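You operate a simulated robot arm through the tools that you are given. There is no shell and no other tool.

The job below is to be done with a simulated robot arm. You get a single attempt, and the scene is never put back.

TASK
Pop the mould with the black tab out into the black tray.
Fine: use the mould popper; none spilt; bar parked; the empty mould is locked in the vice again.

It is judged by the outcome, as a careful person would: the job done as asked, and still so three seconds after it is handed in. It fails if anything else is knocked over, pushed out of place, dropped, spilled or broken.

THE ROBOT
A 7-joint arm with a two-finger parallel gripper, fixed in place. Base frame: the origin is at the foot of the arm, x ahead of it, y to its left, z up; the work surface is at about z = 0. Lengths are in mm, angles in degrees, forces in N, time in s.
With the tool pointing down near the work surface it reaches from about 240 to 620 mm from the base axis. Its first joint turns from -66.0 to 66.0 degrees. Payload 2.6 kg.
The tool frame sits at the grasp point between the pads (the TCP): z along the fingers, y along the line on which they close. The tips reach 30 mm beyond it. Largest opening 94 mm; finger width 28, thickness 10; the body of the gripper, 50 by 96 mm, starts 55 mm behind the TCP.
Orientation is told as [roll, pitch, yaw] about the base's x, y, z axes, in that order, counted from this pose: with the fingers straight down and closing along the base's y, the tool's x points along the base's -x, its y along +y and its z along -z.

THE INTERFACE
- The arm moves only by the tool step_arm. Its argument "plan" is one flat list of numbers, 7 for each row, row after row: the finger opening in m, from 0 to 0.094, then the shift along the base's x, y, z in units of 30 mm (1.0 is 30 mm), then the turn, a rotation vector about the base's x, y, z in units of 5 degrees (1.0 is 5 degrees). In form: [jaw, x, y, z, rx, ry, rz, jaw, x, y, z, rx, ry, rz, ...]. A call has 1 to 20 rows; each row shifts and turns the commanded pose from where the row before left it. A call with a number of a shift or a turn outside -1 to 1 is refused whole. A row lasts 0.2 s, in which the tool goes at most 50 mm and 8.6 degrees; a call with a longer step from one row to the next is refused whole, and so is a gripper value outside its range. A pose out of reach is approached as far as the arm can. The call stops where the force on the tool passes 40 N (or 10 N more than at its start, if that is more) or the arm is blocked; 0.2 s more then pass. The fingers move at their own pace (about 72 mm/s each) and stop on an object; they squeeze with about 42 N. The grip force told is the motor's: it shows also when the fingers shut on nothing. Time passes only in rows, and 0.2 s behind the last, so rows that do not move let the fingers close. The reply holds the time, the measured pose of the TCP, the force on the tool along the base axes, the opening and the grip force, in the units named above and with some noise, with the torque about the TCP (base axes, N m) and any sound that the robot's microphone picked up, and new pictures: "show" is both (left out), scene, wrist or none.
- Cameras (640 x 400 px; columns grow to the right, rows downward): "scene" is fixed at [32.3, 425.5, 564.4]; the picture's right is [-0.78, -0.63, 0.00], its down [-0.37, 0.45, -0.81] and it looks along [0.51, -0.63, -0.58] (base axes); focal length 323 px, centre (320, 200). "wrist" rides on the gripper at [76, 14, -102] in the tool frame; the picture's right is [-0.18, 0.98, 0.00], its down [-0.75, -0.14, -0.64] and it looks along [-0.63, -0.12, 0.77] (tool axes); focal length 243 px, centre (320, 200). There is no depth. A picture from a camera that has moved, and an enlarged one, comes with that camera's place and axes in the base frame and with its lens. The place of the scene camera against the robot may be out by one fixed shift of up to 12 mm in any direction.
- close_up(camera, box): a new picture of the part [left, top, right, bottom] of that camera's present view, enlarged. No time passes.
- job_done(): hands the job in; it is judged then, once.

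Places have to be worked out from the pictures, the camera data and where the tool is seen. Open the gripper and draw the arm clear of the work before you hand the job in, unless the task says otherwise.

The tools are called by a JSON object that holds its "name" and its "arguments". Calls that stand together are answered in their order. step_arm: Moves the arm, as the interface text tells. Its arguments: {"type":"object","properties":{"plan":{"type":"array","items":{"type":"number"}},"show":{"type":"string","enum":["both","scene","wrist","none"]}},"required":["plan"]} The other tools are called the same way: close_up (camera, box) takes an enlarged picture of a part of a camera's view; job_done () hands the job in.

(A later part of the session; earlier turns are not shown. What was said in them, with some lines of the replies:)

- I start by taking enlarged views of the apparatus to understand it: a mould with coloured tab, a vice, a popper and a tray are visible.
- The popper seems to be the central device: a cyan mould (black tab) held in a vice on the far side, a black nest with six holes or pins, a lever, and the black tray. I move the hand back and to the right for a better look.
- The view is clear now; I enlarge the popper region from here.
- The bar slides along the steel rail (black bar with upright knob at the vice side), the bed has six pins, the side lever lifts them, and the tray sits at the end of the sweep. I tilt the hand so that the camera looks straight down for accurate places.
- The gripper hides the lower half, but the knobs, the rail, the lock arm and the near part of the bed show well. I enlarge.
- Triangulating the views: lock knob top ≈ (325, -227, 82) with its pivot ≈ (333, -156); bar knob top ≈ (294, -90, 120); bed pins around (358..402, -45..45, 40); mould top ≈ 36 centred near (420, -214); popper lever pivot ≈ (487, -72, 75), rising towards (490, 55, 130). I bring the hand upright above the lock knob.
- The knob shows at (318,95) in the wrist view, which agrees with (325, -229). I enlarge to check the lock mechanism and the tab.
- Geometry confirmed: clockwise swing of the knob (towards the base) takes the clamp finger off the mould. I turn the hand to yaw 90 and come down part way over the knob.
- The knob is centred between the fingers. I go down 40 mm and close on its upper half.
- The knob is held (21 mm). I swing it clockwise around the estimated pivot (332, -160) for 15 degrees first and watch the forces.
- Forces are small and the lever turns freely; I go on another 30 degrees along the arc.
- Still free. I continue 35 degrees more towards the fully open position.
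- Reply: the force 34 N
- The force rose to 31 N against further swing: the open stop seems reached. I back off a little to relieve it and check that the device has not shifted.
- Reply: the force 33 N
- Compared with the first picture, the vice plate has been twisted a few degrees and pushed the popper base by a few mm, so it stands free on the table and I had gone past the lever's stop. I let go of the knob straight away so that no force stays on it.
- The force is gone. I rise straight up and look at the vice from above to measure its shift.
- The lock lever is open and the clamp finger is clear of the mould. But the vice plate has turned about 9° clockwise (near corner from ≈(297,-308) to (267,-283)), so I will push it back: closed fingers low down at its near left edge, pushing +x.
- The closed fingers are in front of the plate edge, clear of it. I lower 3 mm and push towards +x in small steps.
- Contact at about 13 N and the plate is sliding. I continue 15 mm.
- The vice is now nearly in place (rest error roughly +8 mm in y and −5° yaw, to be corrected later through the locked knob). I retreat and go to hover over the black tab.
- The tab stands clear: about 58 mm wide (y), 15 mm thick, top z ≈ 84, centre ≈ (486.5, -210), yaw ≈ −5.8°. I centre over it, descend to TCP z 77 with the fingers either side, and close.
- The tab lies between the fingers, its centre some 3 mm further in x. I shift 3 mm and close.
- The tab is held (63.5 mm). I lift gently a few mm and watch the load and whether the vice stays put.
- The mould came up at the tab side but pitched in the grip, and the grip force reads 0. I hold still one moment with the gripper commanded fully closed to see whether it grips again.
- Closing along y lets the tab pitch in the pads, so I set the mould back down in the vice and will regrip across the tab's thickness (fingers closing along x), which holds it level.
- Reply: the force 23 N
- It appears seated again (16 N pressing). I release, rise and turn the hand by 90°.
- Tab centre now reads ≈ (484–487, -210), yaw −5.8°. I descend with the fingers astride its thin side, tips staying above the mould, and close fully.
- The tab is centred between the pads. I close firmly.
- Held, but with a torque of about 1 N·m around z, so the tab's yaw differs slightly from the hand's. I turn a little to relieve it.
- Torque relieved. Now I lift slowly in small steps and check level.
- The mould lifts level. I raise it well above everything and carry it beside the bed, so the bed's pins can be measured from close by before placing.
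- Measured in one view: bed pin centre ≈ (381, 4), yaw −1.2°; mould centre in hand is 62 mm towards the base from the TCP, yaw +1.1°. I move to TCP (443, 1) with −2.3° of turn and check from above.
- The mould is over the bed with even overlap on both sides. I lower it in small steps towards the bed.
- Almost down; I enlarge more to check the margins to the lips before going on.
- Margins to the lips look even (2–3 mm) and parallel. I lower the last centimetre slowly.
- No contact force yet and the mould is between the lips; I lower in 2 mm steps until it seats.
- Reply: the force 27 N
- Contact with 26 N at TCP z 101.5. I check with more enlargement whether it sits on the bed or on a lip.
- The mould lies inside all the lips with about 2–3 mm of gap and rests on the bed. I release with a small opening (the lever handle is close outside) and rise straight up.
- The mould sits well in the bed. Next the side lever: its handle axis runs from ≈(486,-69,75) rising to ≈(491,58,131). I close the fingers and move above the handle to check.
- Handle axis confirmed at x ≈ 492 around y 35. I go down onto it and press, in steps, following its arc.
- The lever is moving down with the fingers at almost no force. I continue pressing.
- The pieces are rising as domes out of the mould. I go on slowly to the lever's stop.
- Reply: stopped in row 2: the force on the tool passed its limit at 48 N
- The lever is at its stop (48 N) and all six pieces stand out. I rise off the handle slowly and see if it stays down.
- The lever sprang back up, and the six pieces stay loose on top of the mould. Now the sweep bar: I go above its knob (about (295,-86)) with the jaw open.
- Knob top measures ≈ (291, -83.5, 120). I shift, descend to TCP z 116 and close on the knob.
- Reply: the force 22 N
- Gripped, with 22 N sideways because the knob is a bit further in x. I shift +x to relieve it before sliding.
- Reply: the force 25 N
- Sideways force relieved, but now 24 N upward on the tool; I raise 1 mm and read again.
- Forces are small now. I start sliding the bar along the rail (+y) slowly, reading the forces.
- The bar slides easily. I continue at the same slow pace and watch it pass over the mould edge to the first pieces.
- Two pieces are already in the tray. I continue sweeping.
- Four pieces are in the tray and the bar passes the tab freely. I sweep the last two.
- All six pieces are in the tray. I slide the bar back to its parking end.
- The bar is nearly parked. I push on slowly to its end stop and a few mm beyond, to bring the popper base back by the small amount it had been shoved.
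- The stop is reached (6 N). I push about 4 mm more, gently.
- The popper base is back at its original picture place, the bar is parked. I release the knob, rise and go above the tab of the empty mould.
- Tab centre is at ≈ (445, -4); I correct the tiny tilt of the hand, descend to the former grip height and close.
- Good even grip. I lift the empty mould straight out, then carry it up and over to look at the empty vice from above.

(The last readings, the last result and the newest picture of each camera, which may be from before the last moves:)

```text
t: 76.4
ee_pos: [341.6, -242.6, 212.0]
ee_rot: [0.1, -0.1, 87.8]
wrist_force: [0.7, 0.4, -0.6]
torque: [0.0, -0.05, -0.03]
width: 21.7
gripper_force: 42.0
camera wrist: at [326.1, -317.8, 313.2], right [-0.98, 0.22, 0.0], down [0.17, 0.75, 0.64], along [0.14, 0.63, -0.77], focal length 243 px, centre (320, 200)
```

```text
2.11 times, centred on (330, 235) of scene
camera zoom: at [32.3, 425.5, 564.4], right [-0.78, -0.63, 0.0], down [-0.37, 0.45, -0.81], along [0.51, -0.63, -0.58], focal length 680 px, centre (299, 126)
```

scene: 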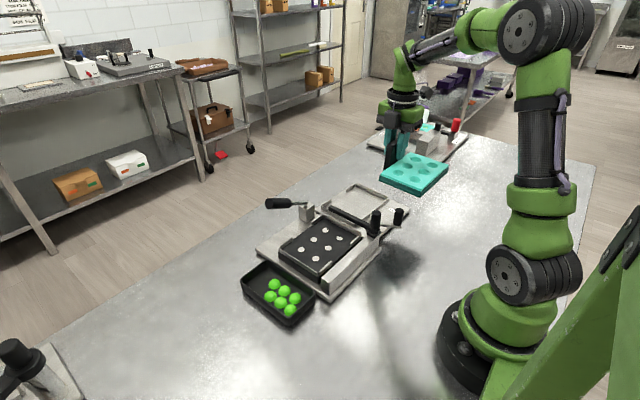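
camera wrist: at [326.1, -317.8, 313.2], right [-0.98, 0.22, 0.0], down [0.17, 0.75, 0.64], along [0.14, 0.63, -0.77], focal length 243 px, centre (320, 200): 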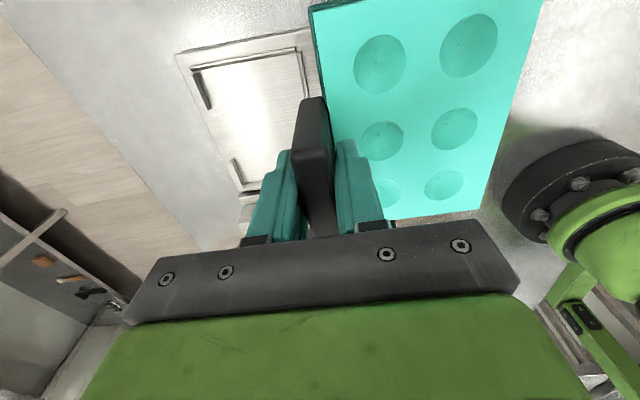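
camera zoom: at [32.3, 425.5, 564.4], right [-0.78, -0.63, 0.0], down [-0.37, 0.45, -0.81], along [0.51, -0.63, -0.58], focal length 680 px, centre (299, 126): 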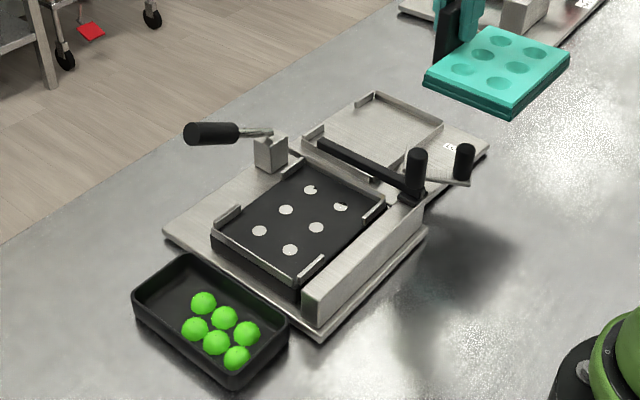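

The grip on the mould is the same as before (the cavities appear at identical picture places), so the pose from which I lifted it, TCP ≈ (485.8, -210.5) at yaw 85.8, should seat it again. I go above that and check that the vice has not moved since.

{"name": "step_arm", "arguments": {"plan": [0.0, 0.96, 0.214, 0, 0, 0, -0.4, 0.0, 0.96, 0.214, 0, 0, 0, 0, 0.0, 0.96, 0.214, 0, 0, 0, 0, 0.0, 0.96, 0.214, 0, 0, 0, 0, 0.0, 0.97, 0.214, 0, 0, 0, 0, 0.0, 0, 0, -0.87, 0, 0, 0, 0.0, 0, 0, -0.87, 0, 0, 0, 0.0, 0, 0, 0, 0, 0, 0], "show": "both"}}

{"name": "close_up", "arguments": {"camera": "scene", "box": [310, 140, 430, 230]}}

{"name": "close_up", "arguments": {"camera": "wrist", "box": [260, 0, 560, 220]}}

```text
t: 78.2
ee_pos: [486.6, -208.2, 156.6]
ee_rot: [0.0, 0.0, 85.9]
wrist_force: [0.0, -0.3, -0.3]
torque: [0.01, -0.11, 0.0]
width: 21.9
gripper_force: 42.3
camera wrist: at [467.5, -283.2, 259.6], right [-0.97, 0.26, 0.0], down [0.2, 0.74, 0.64], along [0.16, 0.62, -0.77], focal length 243 px, centre (320, 200)
```

scene: 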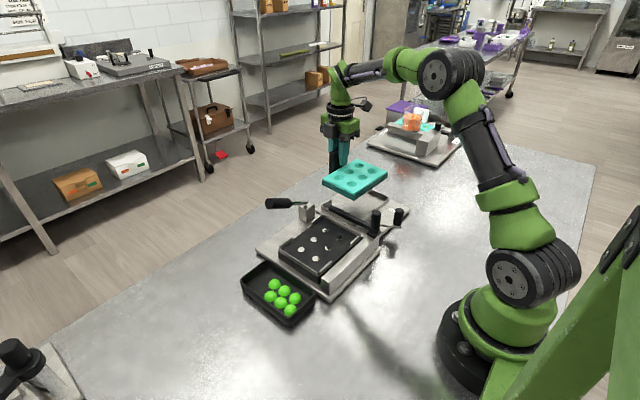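
wrist: 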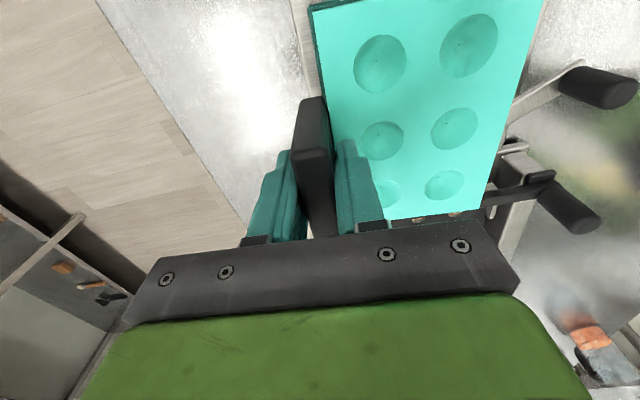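

```text
4.44 times, centred on (370, 185) of scene
camera zoom: at [32.3, 425.5, 564.4], right [-0.78, -0.63, 0.0], down [-0.37, 0.45, -0.81], along [0.51, -0.63, -0.58], focal length 1435 px, centre (98, 267)
```

zoom: 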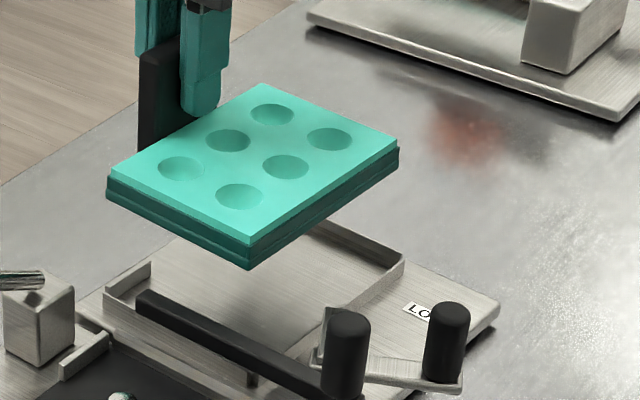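

```text
1.82 times, centred on (410, 110) of wrist
camera zoom: at [467.5, -283.2, 259.6], right [-0.97, 0.26, 0.0], down [0.2, 0.74, 0.64], along [0.16, 0.62, -0.77], focal length 441 px, centre (156, 364)
```

zoom: 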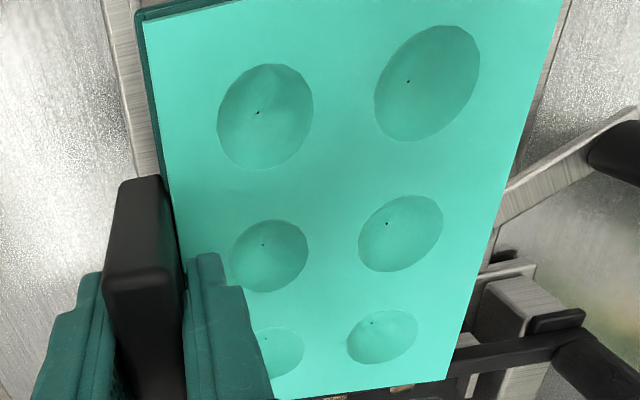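

The vice stands exactly as when I lifted the mould out; the camera place says I'm (+1.4, +1.7) mm off the lift pose, so I correct that and lower to just above the frame.

{"name": "step_arm", "arguments": {"plan": [0.0, -0.047, -0.057, -0.8, 0, 0, 0, 0.0, 0, 0, -0.8, 0, 0, 0, 0.0, 0, 0, -0.25, 0, 0, 0, 0.0, 0, 0, 0, 0, 0, 0], "show": "wrist"}}

{"name": "close_up", "arguments": {"camera": "scene", "box": [310, 140, 430, 230]}}

{"name": "close_up", "arguments": {"camera": "wrist", "box": [260, 0, 560, 220]}}

```text
t: 79.2
ee_pos: [485.2, -210.3, 101.2]
ee_rot: [0.0, 0.0, 85.8]
wrist_force: [-0.3, 0.1, -1.2]
torque: [-0.02, -0.05, -0.03]
width: 21.8
gripper_force: 42.0
camera wrist: at [465.9, -285.3, 204.5], right [-0.97, 0.26, 0.0], down [0.2, 0.74, 0.64], along [0.16, 0.62, -0.77], focal length 243 px, centre (320, 200)
```

wrist: 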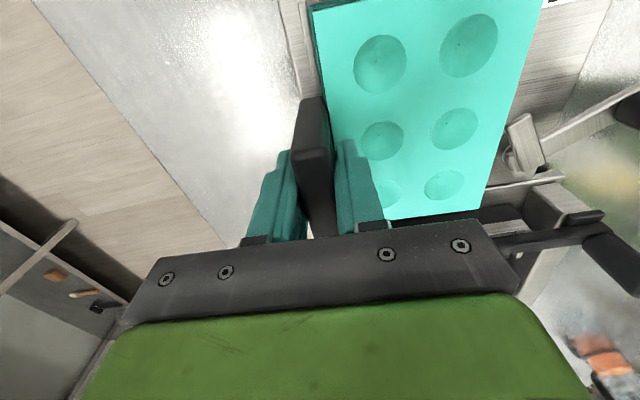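

```text
4.44 times, centred on (370, 185) of scene
camera zoom: at [32.3, 425.5, 564.4], right [-0.78, -0.63, 0.0], down [-0.37, 0.45, -0.81], along [0.51, -0.63, -0.58], focal length 1435 px, centre (98, 267)
```

zoom: 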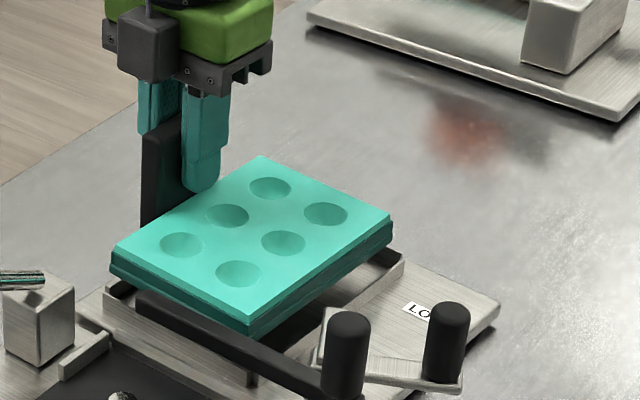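

```text
1.82 times, centred on (410, 110) of wrist
camera zoom: at [465.9, -285.3, 204.5], right [-0.97, 0.26, 0.0], down [0.2, 0.74, 0.64], along [0.16, 0.62, -0.77], focal length 441 px, centre (156, 364)
```

zoom: 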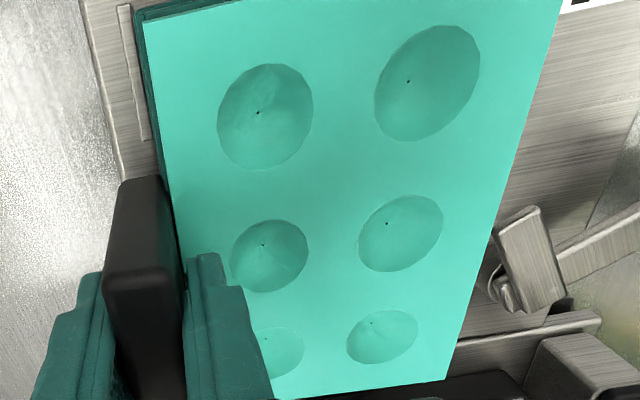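

Aligned as at lift-off within a millimetre. I lower it in small steps into the frame.

{"name": "step_arm", "arguments": {"plan": [0.0, 0, 0, -0.15, 0, 0, 0, 0.0, 0, 0, -0.15, 0, 0, 0, 0.0, 0, 0, -0.15, 0, 0, 0, 0.0, 0, 0, -0.1, 0, 0, 0, 0.0, 0, 0, -0.08, 0, 0, 0, 0.0, 0, 0, 0, 0, 0, 0], "show": "none"}}

{"name": "close_up", "arguments": {"camera": "scene", "box": [310, 140, 430, 230]}}

```text
t: 80.6
ee_pos: [485.6, -209.7, 83.2]
ee_rot: [0.0, 0.1, 86.0]
wrist_force: [0.8, -2.8, -0.1]
torque: [-0.11, 0.01, 0.26]
width: 21.5
gripper_force: 42.5
```

```text
4.44 times, centred on (370, 185) of scene
camera zoom: at [32.3, 425.5, 564.4], right [-0.78, -0.63, 0.0], down [-0.37, 0.45, -0.81], along [0.51, -0.63, -0.58], focal length 1435 px, centre (98, 267)
```

zoom: 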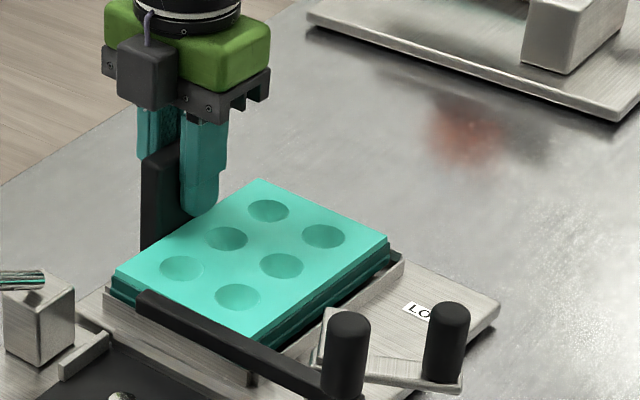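

It is entering the frame with low side forces. I go the last 5 mm to its seat.

{"name": "step_arm", "arguments": {"plan": [0.0, 0, -0.02, -0.07, 0, 0, 0.05, 0.0, 0, 0, -0.07, 0, 0, 0, 0.0, 0, 0, -0.05, 0, 0, 0, 0.0, 0, 0, 0, 0, 0, 0], "show": "none"}}

{"name": "close_up", "arguments": {"camera": "scene", "box": [310, 140, 430, 230]}}

```text
t: 81.6
ee_pos: [484.3, -210.3, 78.5]
ee_rot: [0.0, 0.0, 86.1]
wrist_force: [-0.6, -0.4, -1.2]
torque: [-0.02, -0.04, -0.03]
width: 21.6
gripper_force: 41.1
```

```text
4.44 times, centred on (370, 185) of scene
camera zoom: at [32.3, 425.5, 564.4], right [-0.78, -0.63, 0.0], down [-0.37, 0.45, -0.81], along [0.51, -0.63, -0.58], focal length 1435 px, centre (98, 267)
```

zoom: 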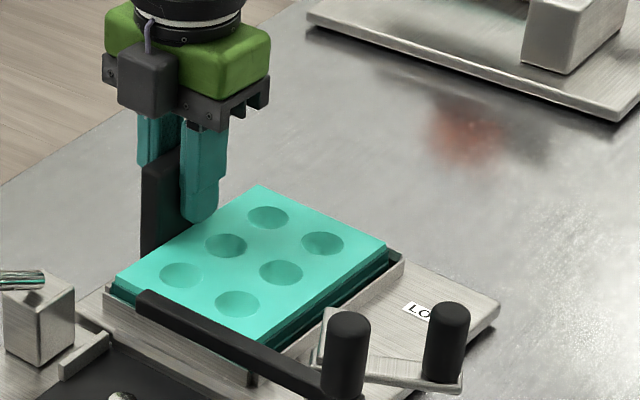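

Almost seated. Two more mm until I feel the floor.

{"name": "step_arm", "arguments": {"plan": [0.0, 0, 0, -0.05, 0, 0, 0, 0.0, 0, 0, -0.04, 0, 0, 0, 0.0, 0, 0, 0, 0, 0, 0], "show": "none"}}

{"name": "close_up", "arguments": {"camera": "scene", "box": [310, 140, 430, 230]}}

```text
t: 82.4
ee_pos: [486.8, -210.8, 77.6]
ee_rot: [-0.2, 0.1, 86.0]
wrist_force: [-8.9, 3.7, 21.6]
torque: [0.26, 0.26, 0.07]
width: 22.0
gripper_force: 42.2
```

```text
4.44 times, centred on (370, 185) of scene
camera zoom: at [32.2, 425.5, 564.3], right [-0.78, -0.63, 0.0], down [-0.37, 0.45, -0.81], along [0.51, -0.63, -0.58], focal length 1435 px, centre (98, 267)
```

zoom: 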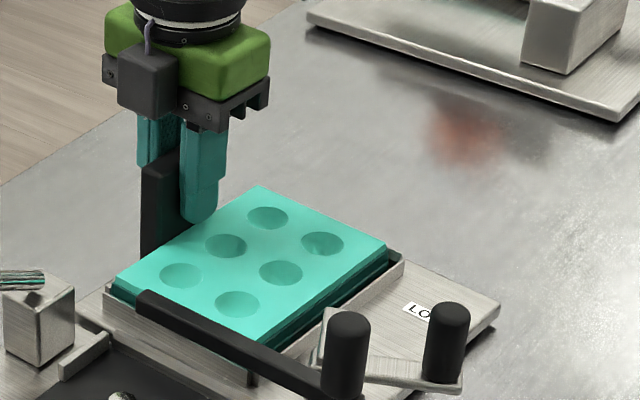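

It rests on the vice floor (22 N). I open, rise, and check the seat.

{"name": "step_arm", "arguments": {"plan": [0.05, 0, 0, 0, 0, 0, 0, 0.05, 0, 0, 0, 0, 0, 0, 0.05, 0, 0, 0.7, 0, 0, 0, 0.05, 0, 0, 1, 0, 0, 0, 0.05, 0, 0, 1, 0, 0, 0, 0.05, -0.9, 0.2, 0.5, 0, 0, 0, 0.05, -1, 0.2, 0.5, 0, 0, 0, 0.05, -1, 0.2, 0, 0, 0, 0, 0.05, -1, 0.1, 0, 0, 0, 0], "show": "both"}}

{"name": "close_up", "arguments": {"camera": "scene", "box": [310, 140, 430, 230]}}

{"name": "close_up", "arguments": {"camera": "wrist", "box": [180, 0, 480, 220]}}

```text
t: 84.4
ee_pos: [370.8, -192.9, 187.4]
ee_rot: [0.0, 0.0, 86.2]
wrist_force: [-0.1, 0.6, 0.1]
torque: [0.01, -0.01, -0.02]
width: 49.9
gripper_force: 0.0
camera wrist: at [351.2, -268.0, 289.4], right [-0.97, 0.25, 0.0], down [0.19, 0.74, 0.64], along [0.16, 0.62, -0.77], focal length 243 px, centre (320, 200)
```

scene: 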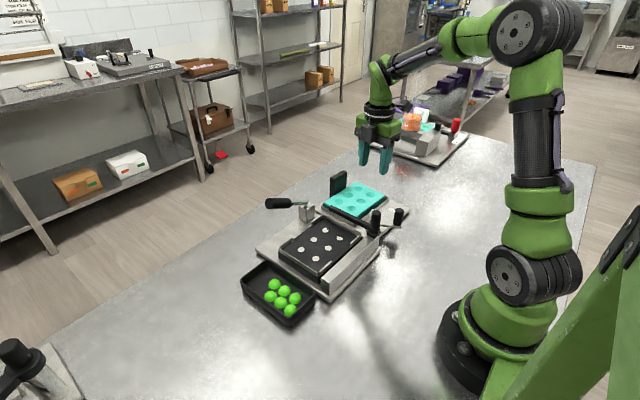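
wrist: 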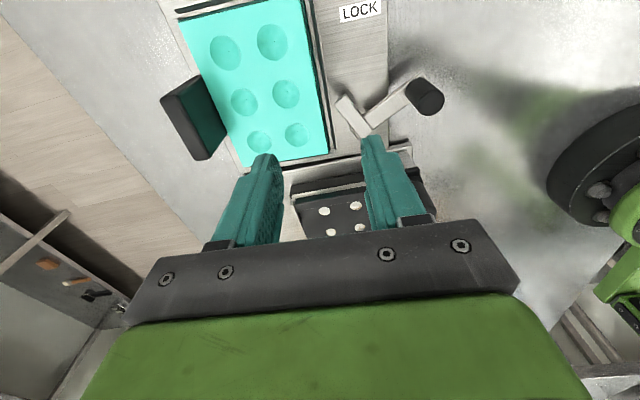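

```text
4.44 times, centred on (370, 185) of scene
camera zoom: at [32.3, 425.5, 564.4], right [-0.78, -0.63, 0.0], down [-0.37, 0.45, -0.81], along [0.51, -0.63, -0.58], focal length 1435 px, centre (98, 267)
```

zoom: 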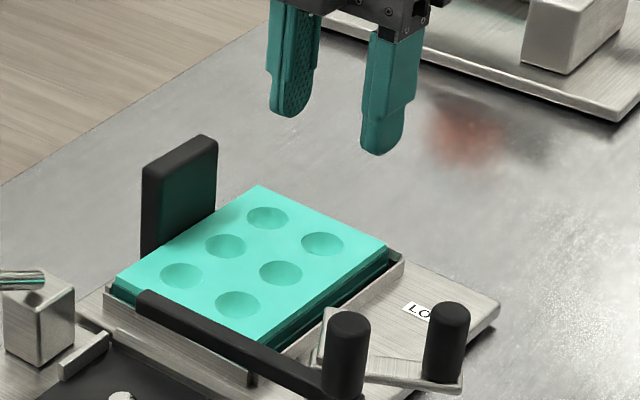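

```text
1.82 times, centred on (330, 110) of wrist
camera zoom: at [351.2, -268.0, 289.4], right [-0.97, 0.25, 0.0], down [0.19, 0.74, 0.64], along [0.16, 0.62, -0.77], focal length 441 px, centre (302, 364)
```

zoom: 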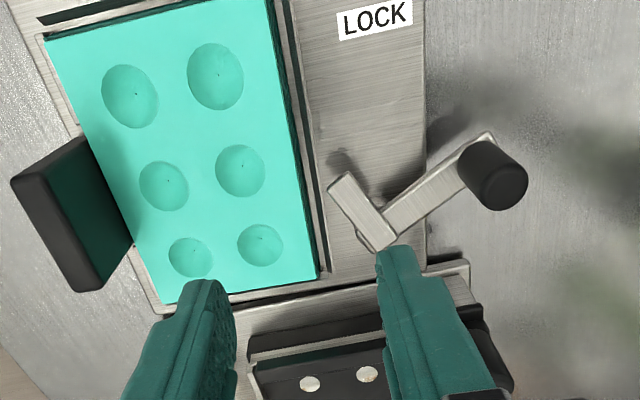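

The mould sits in the frame. Now to lock: the knob is at ≈ (278, -180). I move above it and turn the hand to be tangential to the lever (yaw ≈ 24°), then measure again.

{"name": "step_arm", "arguments": {"plan": [0.05, -0.6, 0.08, 0, 0, 0, -1, 0.05, -0.6, 0.08, 0, 0, 0, -1, 0.05, -0.6, 0.08, 0, 0, 0, -1, 0.05, -0.6, 0.08, 0, 0, 0, -1, 0.05, -0.6, 0.08, 0, 0, 0, -1, 0.05, 0, 0, 0, 0, 0, -1, 0.05, 0, 0, 0, 0, 0, -1, 0.05, 0, 0, 0, 0, 0, -1, 0.05, 0, 0, 0, 0, 0, -1, 0.05, 0, 0, 0, 0, 0, -1, 0.05, 0, 0, 0, 0, 0, -1, 0.05, 0, 0, 0, 0, 0, -1, 0.05, 0, 0, 0, 0, 0, -0.5, 0.05, 0, 0, -1, 0, 0, 0, 0.05, 0, 0, -1, 0, 0, 0, 0.05, 0, 0, 0, 0, 0, 0], "show": "both"}}

{"name": "close_up", "arguments": {"camera": "wrist", "box": [180, 0, 480, 220]}}

```text
t: 87.8
ee_pos: [278.4, -177.6, 126.5]
ee_rot: [-0.1, 0.0, 23.5]
wrist_force: [0.1, 0.0, 0.2]
torque: [0.02, -0.03, -0.01]
width: 49.9
gripper_force: 0.0
camera wrist: at [203.8, -194.7, 228.9], right [-0.22, 0.97, 0.0], down [0.75, 0.17, 0.64], along [0.63, 0.14, -0.77], focal length 243 px, centre (320, 200)
```

scene: 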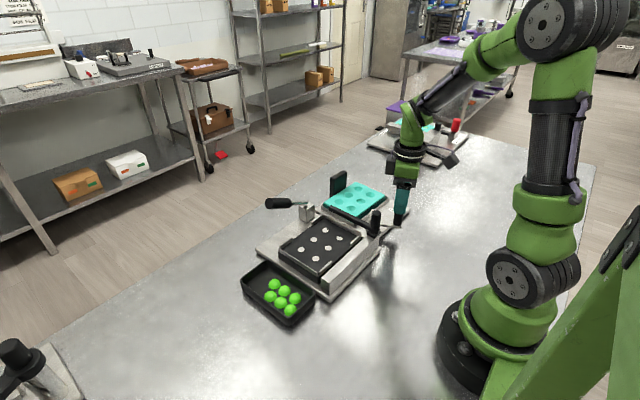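
wrist: 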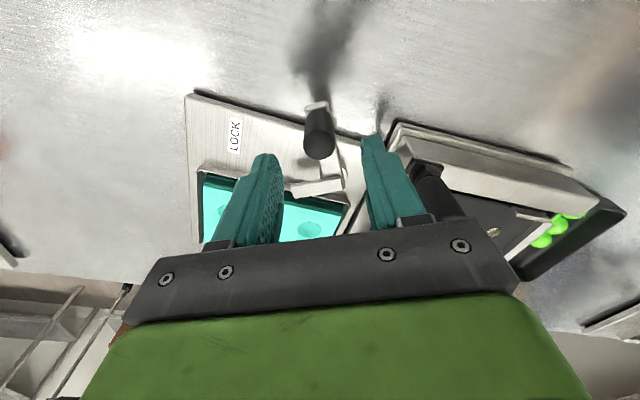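

```text
1.82 times, centred on (330, 110) of wrist
camera zoom: at [203.8, -194.7, 228.9], right [-0.22, 0.97, 0.0], down [0.75, 0.17, 0.64], along [0.63, 0.14, -0.77], focal length 441 px, centre (302, 364)
```

zoom: 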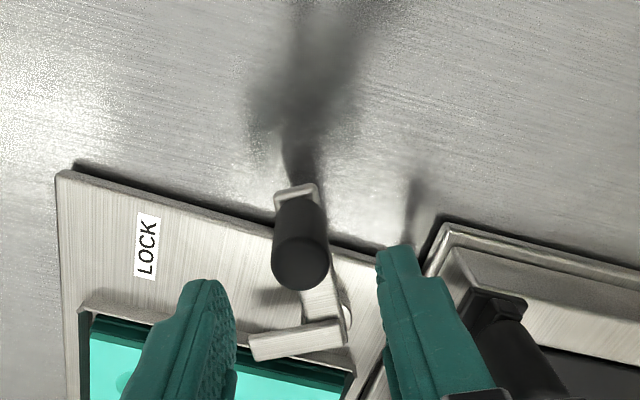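

Knob ≈ (278, -178.5), pivot ≈ (333, -149), radius ≈ 62. I descend over the knob and grip it.

{"name": "step_arm", "arguments": {"plan": [0.05, 0, -0.03, -0.7, 0, 0, 0, 0.05, 0, 0, -0.7, 0, 0, 0, 0.05, 0, 0, 0, 0, 0, 0, 0.0, 0, 0, 0, 0, 0, 0, 0.0, 0, 0, 0, 0, 0, 0, 0.0, 0, 0, 0, 0, 0, 0], "show": "both"}}

```text
t: 89.2
ee_pos: [278.9, -176.9, 84.5]
ee_rot: [-0.1, 0.1, 23.6]
wrist_force: [-0.1, 0.8, -0.8]
torque: [-0.5, -0.32, -0.08]
width: 21.1
gripper_force: 42.4
camera wrist: at [204.2, -195.9, 187.3], right [-0.22, 0.97, 0.0], down [0.75, 0.17, 0.64], along [0.62, 0.14, -0.77], focal length 243 px, centre (320, 200)
```

scene: 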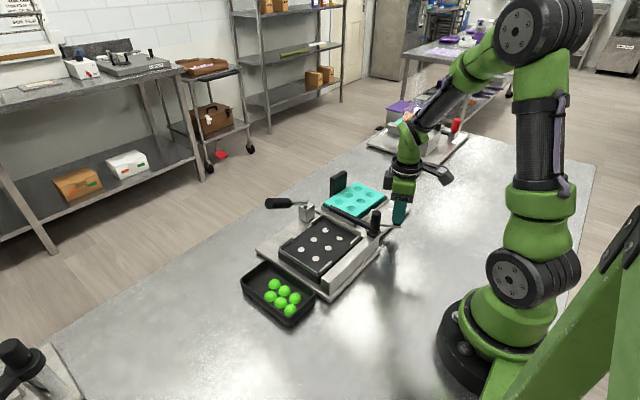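
wrist: 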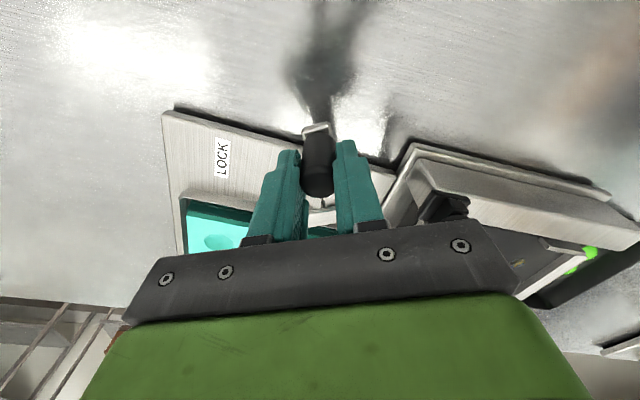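

Held without load. I swing the knob counter-clockwise 15° and check the forces.

{"name": "step_arm", "arguments": {"plan": [0.0, 0.093, -0.158, 0, 0, 0, 1, 0.0, 0.106, -0.149, 0, 0, 0, 1, 0.0, 0.119, -0.139, 0, 0, 0, 1, 0.0, 0, 0, 0, 0, 0, 0], "show": "wrist"}}

```text
t: 90.2
ee_pos: [289.2, -192.6, 84.0]
ee_rot: [0.0, 0.1, 38.6]
wrist_force: [-4.8, -0.8, 0.6]
torque: [-0.19, 0.51, 0.15]
width: 21.6
gripper_force: 41.7
camera wrist: at [221.5, -229.0, 187.3], right [-0.47, 0.88, 0.0], down [0.68, 0.36, 0.64], along [0.57, 0.3, -0.77], focal length 243 px, centre (320, 200)
```

wrist: 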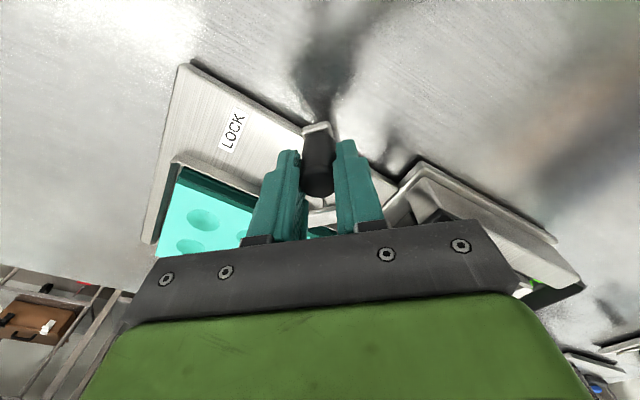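

Light load, turning well. Another 15°.

{"name": "step_arm", "arguments": {"plan": [0.0, 0.125, -0.1285, 0, 0, 0, 1, 0.0, 0.136, -0.117, 0, 0, 0, 1, 0.0, 0.148, -0.104, 0, 0, 0, 1, 0.0, 0, 0, 0, 0, 0, 0], "show": "scene"}}

{"name": "close_up", "arguments": {"camera": "scene", "box": [310, 140, 430, 230]}}

```text
t: 91.2
ee_pos: [301.6, -203.5, 85.0]
ee_rot: [-0.1, -0.1, 53.7]
wrist_force: [5.4, 8.3, 0.2]
torque: [-0.47, 0.31, -0.06]
width: 21.6
gripper_force: 41.4
```

scene: 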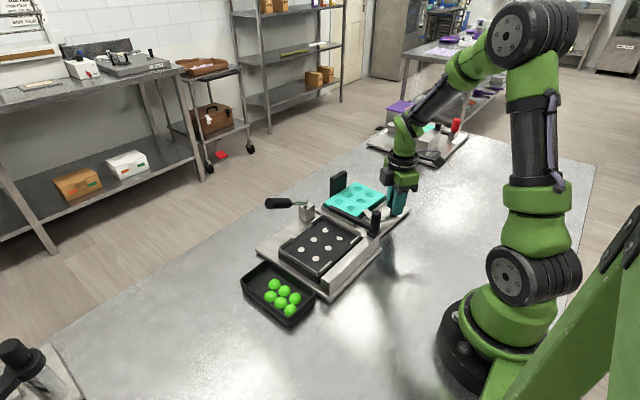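

```text
4.44 times, centred on (370, 185) of scene
camera zoom: at [32.4, 425.5, 564.4], right [-0.78, -0.63, 0.0], down [-0.37, 0.45, -0.81], along [0.51, -0.63, -0.58], focal length 1435 px, centre (98, 267)
```

zoom: 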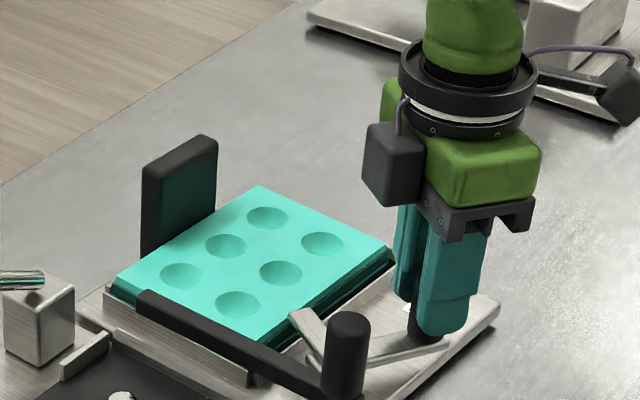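

The clamp finger is coming over the mould's edge; the load points slightly inwards, so I tighten the arc a little and go 15° more.

{"name": "step_arm", "arguments": {"plan": [0.0, 0.17, -0.06, 0, 0, 0, 1, 0.0, 0.172, -0.053, 0, 0, 0, 1, 0.0, 0.172, -0.04, 0, 0, 0, 1, 0.0, 0, 0, 0, 0, 0, 0], "show": "both"}}

{"name": "close_up", "arguments": {"camera": "scene", "box": [310, 140, 430, 230]}}

```text
t: 92.2
ee_pos: [316.4, -208.2, 84.5]
ee_rot: [-0.1, 0.2, 68.6]
wrist_force: [2.1, -10.0, 0.8]
torque: [0.6, -0.29, -0.24]
width: 21.5
gripper_force: 42.0
camera wrist: at [275.5, -274.6, 187.4], right [-0.85, 0.53, 0.0], down [0.41, 0.65, 0.64], along [0.34, 0.54, -0.77], focal length 243 px, centre (320, 200)
```

scene: 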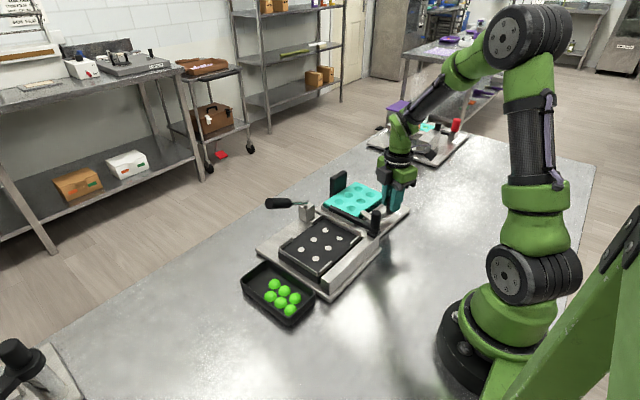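
wrist: 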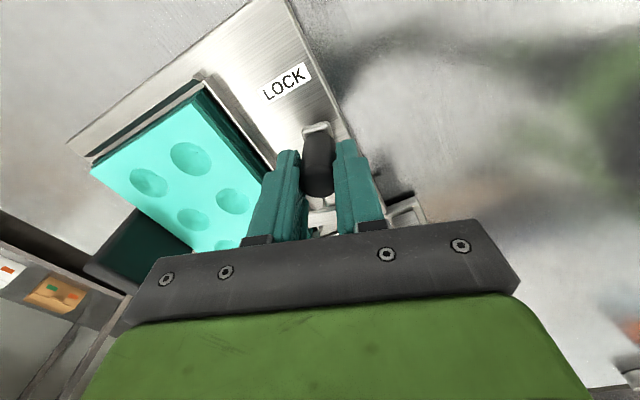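

```text
4.44 times, centred on (370, 185) of scene
camera zoom: at [32.4, 425.4, 564.4], right [-0.78, -0.63, 0.0], down [-0.37, 0.45, -0.81], along [0.51, -0.63, -0.58], focal length 1435 px, centre (98, 267)
```

zoom: 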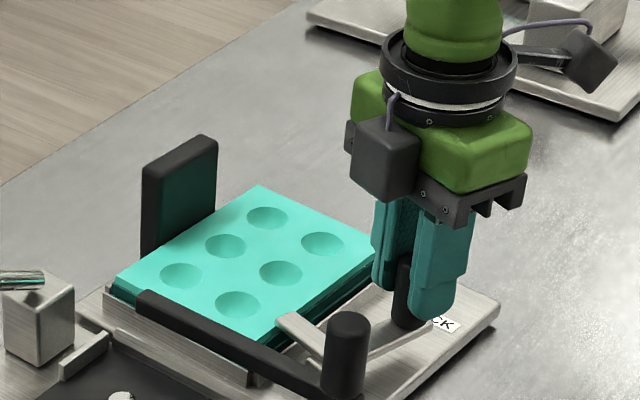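

Nearly square to the mould. I continue in 5° steps until I feel the lock stop.

{"name": "step_arm", "arguments": {"plan": [0.0, 0.165, -0.08, 0, 0, 0, 1, 0.0, 0, 0, 0, 0, 0, 0], "show": "none"}}

{"name": "close_up", "arguments": {"camera": "scene", "box": [310, 140, 430, 230]}}

```text
t: 92.8
ee_pos: [320.6, -210.6, 84.5]
ee_rot: [-0.1, 0.1, 73.7]
wrist_force: [0.4, -1.2, 5.0]
torque: [-1.0, 0.42, 0.06]
width: 21.8
gripper_force: 42.1
```

```text
4.44 times, centred on (370, 185) of scene
camera zoom: at [32.3, 425.5, 564.4], right [-0.78, -0.63, 0.0], down [-0.37, 0.45, -0.81], along [0.51, -0.63, -0.58], focal length 1435 px, centre (98, 267)
```

zoom: 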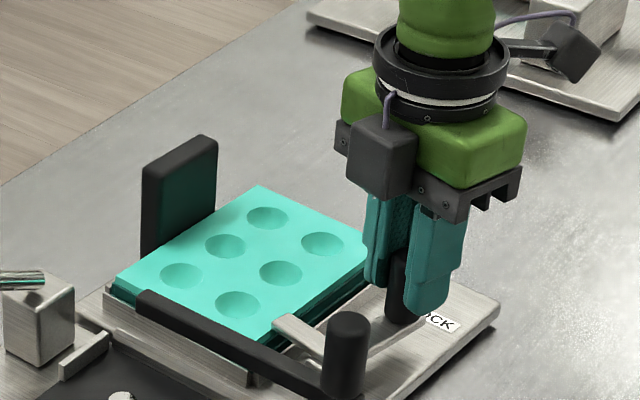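

Still free. Another 5°.

{"name": "step_arm", "arguments": {"plan": [0.0, 0.177, -0.04, 0, 0, 0, 1, 0.0, 0, 0, 0, 0, 0, 0], "show": "none"}}

{"name": "close_up", "arguments": {"camera": "scene", "box": [310, 140, 430, 230]}}

```text
t: 93.4
ee_pos: [326.2, -211.2, 84.8]
ee_rot: [-0.1, -0.1, 78.7]
wrist_force: [-0.7, 0.8, 9.4]
torque: [-0.37, 0.23, 0.11]
width: 21.6
gripper_force: 42.4
```

```text
4.44 times, centred on (370, 185) of scene
camera zoom: at [32.3, 425.5, 564.4], right [-0.78, -0.63, 0.0], down [-0.37, 0.45, -0.81], along [0.51, -0.63, -0.58], focal length 1435 px, centre (98, 267)
```

zoom: 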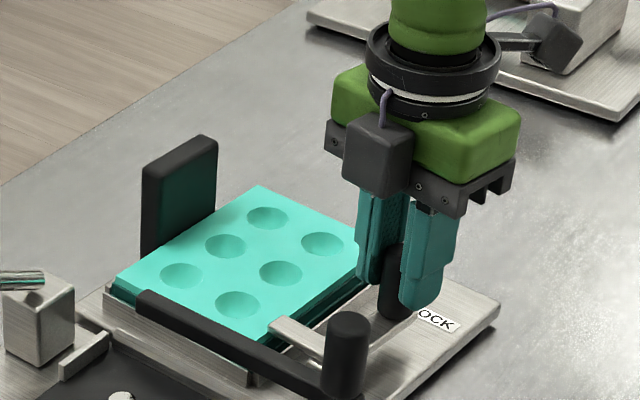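

By geometry the lever is about at the locked angle. I press a little further to find its stop.

{"name": "step_arm", "arguments": {"plan": [0.0, 0.11, -0.005, 0, 0, 0, 0.6, 0.0, 0, 0, 0, 0, 0, 0], "show": "wrist"}}

{"name": "close_up", "arguments": {"camera": "scene", "box": [310, 140, 430, 230]}}

```text
t: 94.0
ee_pos: [329.7, -212.1, 85.0]
ee_rot: [-0.1, 0.1, 81.4]
wrist_force: [1.4, -0.9, 12.5]
torque: [0.17, 0.03, -0.42]
width: 21.6
gripper_force: 41.8
camera wrist: at [304.5, -284.7, 187.2], right [-0.94, 0.33, 0.0], down [0.25, 0.72, 0.64], along [0.21, 0.61, -0.77], focal length 243 px, centre (320, 200)
```

wrist: 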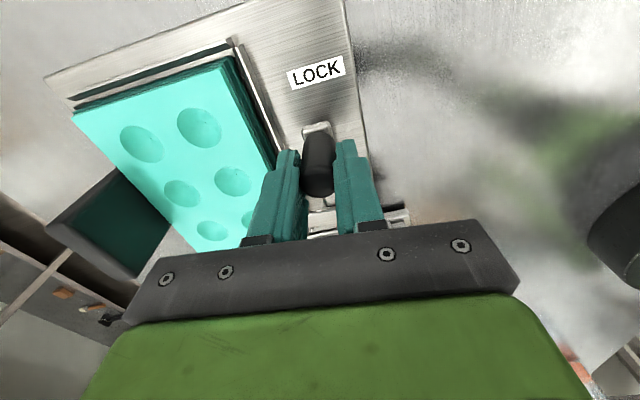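

```text
4.44 times, centred on (370, 185) of scene
camera zoom: at [32.3, 425.5, 564.4], right [-0.78, -0.63, 0.0], down [-0.37, 0.45, -0.81], along [0.51, -0.63, -0.58], focal length 1435 px, centre (98, 267)
```

zoom: 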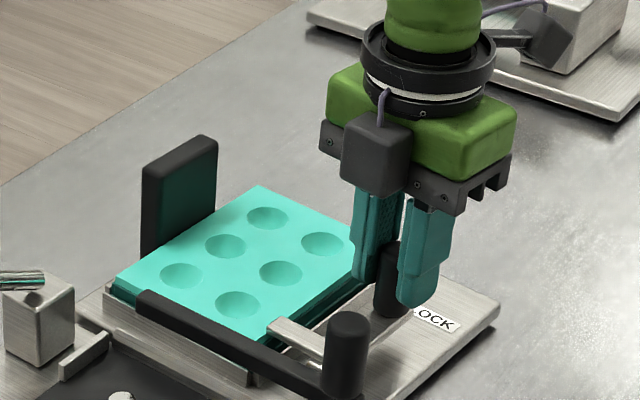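

The knob stands by the LOCK label as it did at the start. I push a few degrees more to feel the stop (which would also turn the vice plate back the desired way).

{"name": "step_arm", "arguments": {"plan": [0.0, 0.1, 0.0, 0, 0, 0, 0.5, 0.0, 0.1, 0.005, 0, 0, 0, 0.5, 0.0, 0, 0, 0, 0, 0, 0], "show": "wrist"}}

{"name": "close_up", "arguments": {"camera": "scene", "box": [310, 140, 430, 230]}}

```text
t: 94.5
ee_pos: [329.4, -211.9, 84.2]
ee_rot: [0.7, -0.2, 85.1]
wrist_force: [-7.7, 2.9, 5.3]
torque: [-0.52, -0.71, -0.21]
width: 21.8
gripper_force: 41.8
stopped in row 2: the force on the tool passed its limit at 44 N (the readings are from after the stop); the commanded pose is now the measured one
camera wrist: at [310.6, -286.4, 186.6], right [-0.96, 0.27, 0.01], down [0.21, 0.74, 0.64], along [0.16, 0.62, -0.77], focal length 243 px, centre (320, 200)
```

wrist: 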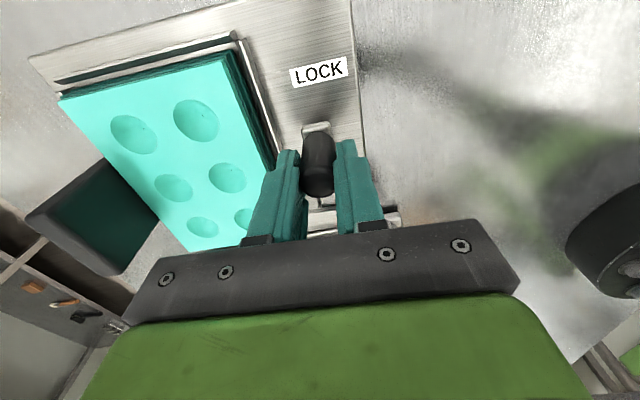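

```text
4.44 times, centred on (370, 185) of scene
camera zoom: at [32.3, 425.5, 564.4], right [-0.78, -0.63, 0.0], down [-0.37, 0.45, -0.81], along [0.51, -0.63, -0.58], focal length 1435 px, centre (98, 267)
```

zoom: 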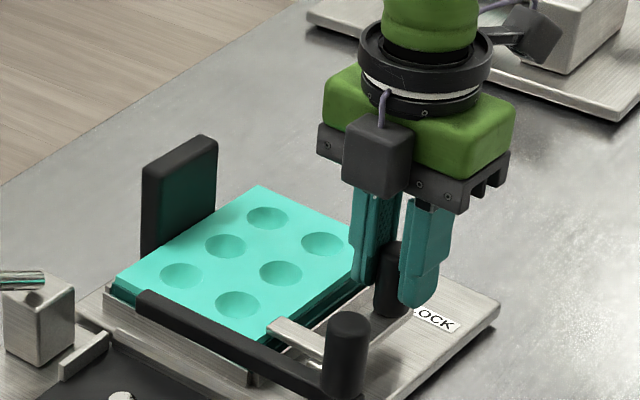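

The lock stop is felt (44 N): the mould is locked. The vice still sits about 9 mm too far in +y and turned ~4.6° clockwise, so I draw it back by the locked knob along −y in small steps.

{"name": "step_arm", "arguments": {"plan": [0.0, 0, -0.07, 0, 0, 0, 0.12, 0.0, 0, -0.07, 0, 0, 0, 0.12, 0.0, 0, -0.07, 0, 0, 0, 0.12, 0.0, 0, -0.07, 0, 0, 0, 0.12, 0.0, 0, 0, 0, 0, 0, 0], "show": "none"}}

{"name": "close_up", "arguments": {"camera": "scene", "box": [230, 160, 430, 330]}}

```text
t: 95.8
ee_pos: [330.8, -219.3, 83.5]
ee_rot: [0.6, -0.2, 87.5]
wrist_force: [0.2, 10.4, -0.6]
torque: [0.47, -1.15, 0.05]
width: 21.4
gripper_force: 42.1
```

```text
2.35 times, centred on (330, 245) of scene
camera zoom: at [32.3, 425.5, 564.4], right [-0.78, -0.63, 0.0], down [-0.37, 0.45, -0.81], along [0.51, -0.63, -0.58], focal length 760 px, centre (296, 94)
```

zoom: 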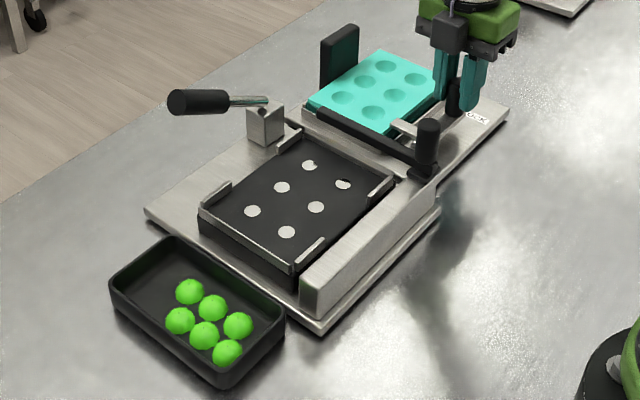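

It is moving as intended with about 10 N. I draw it 6 mm more.

{"name": "step_arm", "arguments": {"plan": [0.0, -0.02, -0.07, 0, 0, 0, 0.12, 0.0, -0.02, -0.07, 0, 0, 0, 0.12, 0.0, -0.02, -0.06, 0, 0, 0, 0.12, 0.0, 0, 0, 0, 0, 0, 0], "show": "none"}}

{"name": "close_up", "arguments": {"camera": "scene", "box": [230, 160, 430, 330]}}

{"name": "close_up", "arguments": {"camera": "scene", "box": [310, 160, 420, 230]}}

```text
t: 96.8
ee_pos: [328.3, -225.8, 84.9]
ee_rot: [0.5, 0.0, 89.3]
wrist_force: [3.6, 2.5, 0.0]
torque: [0.0, -0.98, -0.12]
width: 21.3
gripper_force: 42.3
```

```text
2.35 times, centred on (330, 245) of scene
camera zoom: at [32.4, 425.4, 564.4], right [-0.78, -0.63, 0.0], down [-0.37, 0.45, -0.81], along [0.51, -0.63, -0.58], focal length 760 px, centre (296, 94)
```

zoom: 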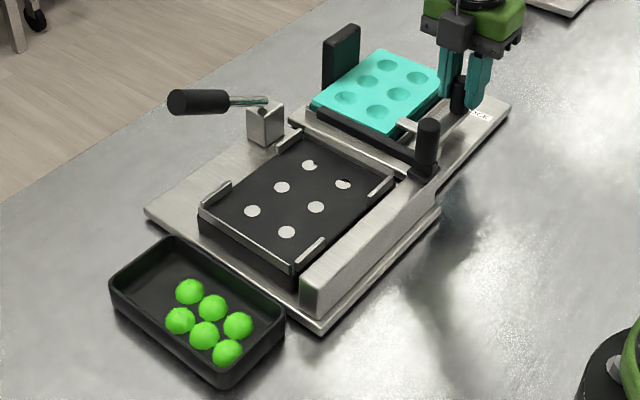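

```text
5.71 times, centred on (365, 195) of scene
camera zoom: at [32.4, 425.4, 564.4], right [-0.78, -0.63, 0.0], down [-0.37, 0.45, -0.81], along [0.51, -0.63, -0.58], focal length 1845 px, centre (63, 229)
```

zoom: 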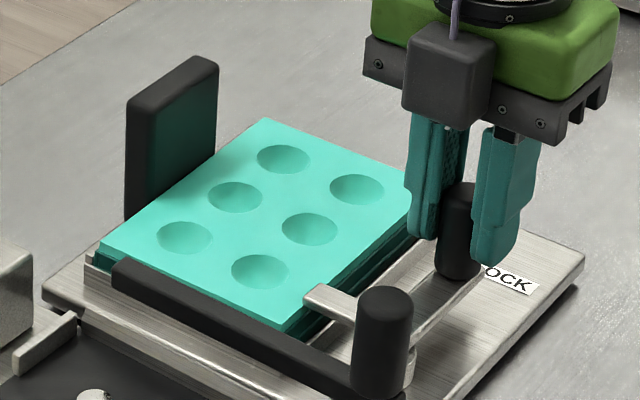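

The vice plate, label and knob are back at their starting picture places. I enlarge the clamp finger to verify it overlaps the mould's edge.

{"name": "close_up", "arguments": {"camera": "scene", "box": [350, 195, 390, 225]}}

{"name": "close_up", "arguments": {"camera": "wrist", "box": [0, 0, 400, 250]}}

```text
13.33 times, centred on (370, 210) of scene
camera zoom: at [32.4, 425.4, 564.4], right [-0.78, -0.63, 0.0], down [-0.37, 0.45, -0.81], along [0.51, -0.63, -0.58], focal length 4305 px, centre (-347, 67)
```

zoom: 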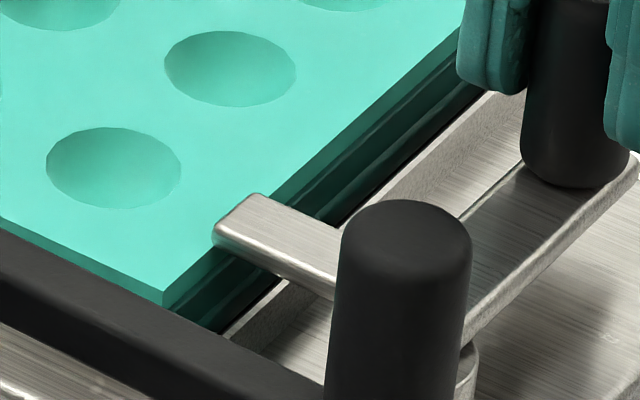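

```text
1.60 times, centred on (200, 125) of wrist
camera zoom: at [314.9, -302.6, 186.6], right [-0.98, 0.19, 0.01], down [0.16, 0.75, 0.64], along [0.12, 0.63, -0.77], focal length 388 px, centre (512, 320)
```

zoom: 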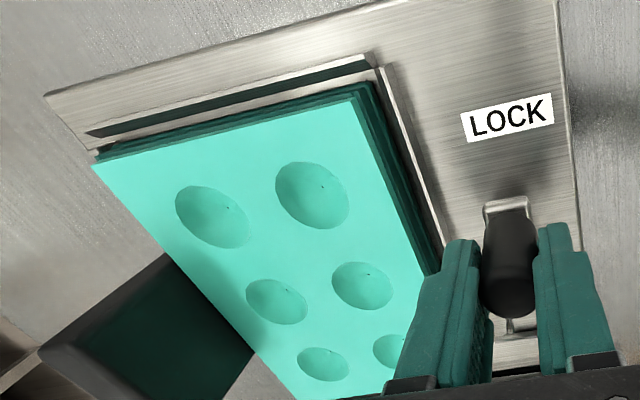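

The clamp finger lies over the mould's rim: locked. I open, rise straight up and withdraw the arm clear.

{"name": "step_arm", "arguments": {"plan": [0.05, 0, 0, 0, 0, 0, 0, 0.05, 0, 0, 0, 0, 0, 0, 0.05, 0, 0, 0.5, 0, 0, 0, 0.05, 0, 0, 1, 0, 0, 0, 0.05, 0, 0, 1, 0, 0, 0, 0.05, 0, 0, 1, 0, 0, 0, 0.08, 0, 0, 1, 0, 0, 0, 0.094, -0.4, 0, 1, 0, 0, 0, 0.094, -0.4, 0, 1, 0, 0, 0, 0.094, -0.4, 0, 1, 0, 0, 0, 0.094, 0, 0, 0, 0, 0, 0], "show": "both"}}

{"name": "close_up", "arguments": {"camera": "scene", "box": [230, 160, 430, 330]}}

{"name": "close_up", "arguments": {"camera": "scene", "box": [310, 160, 420, 230]}}

{"name": "close_up", "arguments": {"camera": "wrist", "box": [160, 0, 480, 220]}}

```text
t: 99.2
ee_pos: [292.2, -223.2, 309.1]
ee_rot: [0.6, -0.1, 89.5]
wrist_force: [-0.6, 0.8, -0.8]
torque: [-0.01, -0.03, 0.03]
width: 94.2
gripper_force: 0.1
camera wrist: at [279.5, -300.1, 411.7], right [-0.98, 0.19, 0.01], down [0.16, 0.75, 0.64], along [0.12, 0.63, -0.77], focal length 243 px, centre (320, 200)
```

scene: 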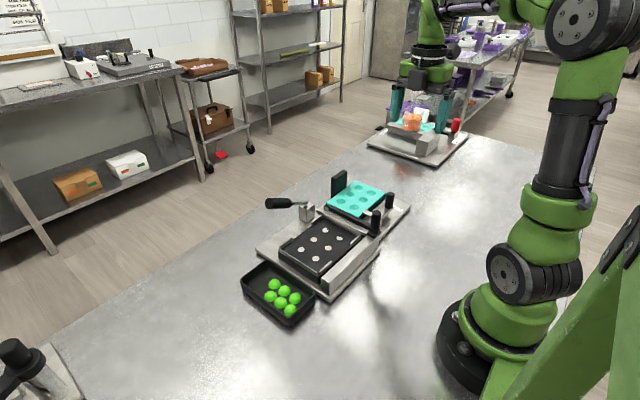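
wrist: 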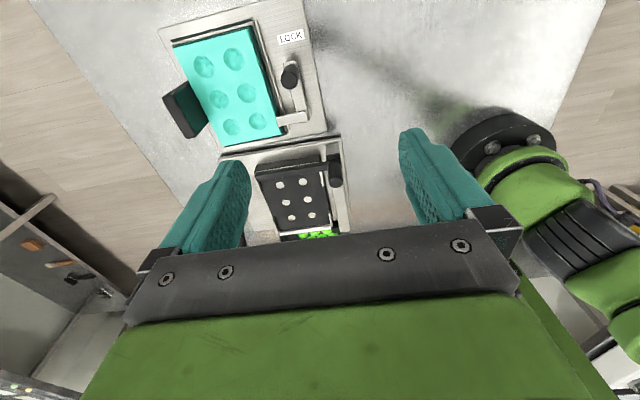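

```text
2.35 times, centred on (330, 245) of scene
camera zoom: at [32.3, 425.5, 564.4], right [-0.78, -0.63, 0.0], down [-0.37, 0.45, -0.81], along [0.51, -0.63, -0.58], focal length 760 px, centre (296, 94)
```

zoom: 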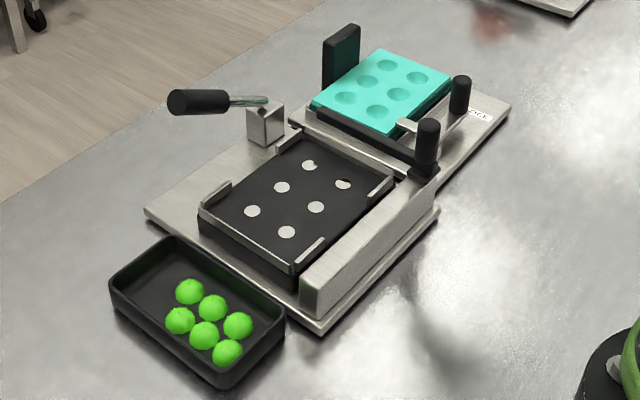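

```text
5.71 times, centred on (365, 195) of scene
camera zoom: at [32.3, 425.5, 564.4], right [-0.78, -0.63, 0.0], down [-0.37, 0.45, -0.81], along [0.51, -0.63, -0.58], focal length 1845 px, centre (63, 229)
```

zoom: 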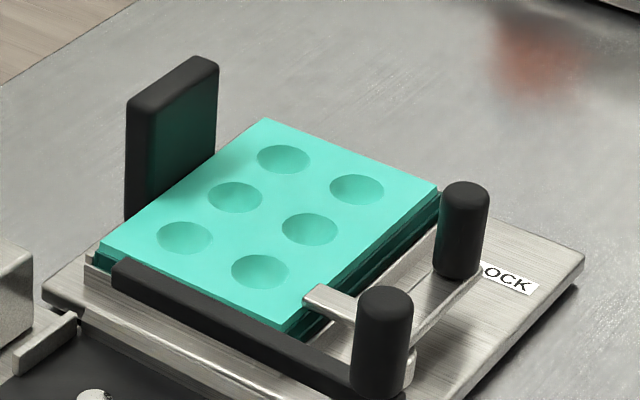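

```text
1.82 times, centred on (320, 110) of wrist
camera zoom: at [279.5, -300.1, 411.7], right [-0.98, 0.19, 0.01], down [0.16, 0.75, 0.64], along [0.12, 0.63, -0.77], focal length 441 px, centre (320, 364)
```

zoom: 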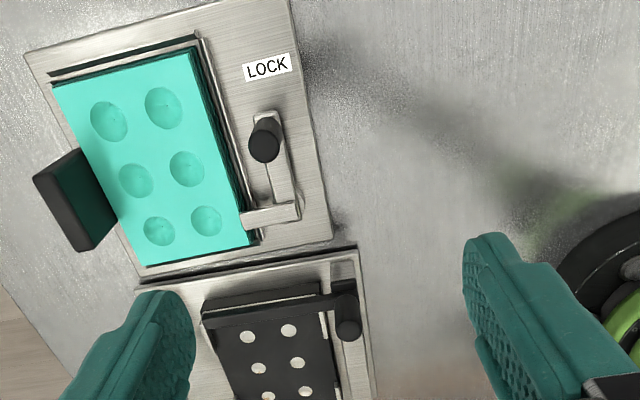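

All matches the start pictures: six pieces lie in the black tray, the bar is parked, the lever is up, the empty mould is locked in the vice with the knob at LOCK, and the arm is open and clear. I hand the job in.

{"name": "job_done", "arguments": {}}

```text
The job is handed in.
```

I popped all six pieces out of the black-tab mould with the popper and swept them into the black tray, with none spilt. The bar is parked again. The empty mould is back in the vice with the lever at its LOCK stop and the clamp finger over the rim. The gripper is open and the arm is clear of the work.

- **Vice moved, then put back:** while unlocking it I turned the lever past its stop. That twisted the vice about 9° and pushed the popper base about 4 mm. I moved both back, and by the last pictures they are within about 2 mm of where they started.
- **Mould position:** the mould sits about 2–3 mm from its starting place, which is within the play of the vice frame.
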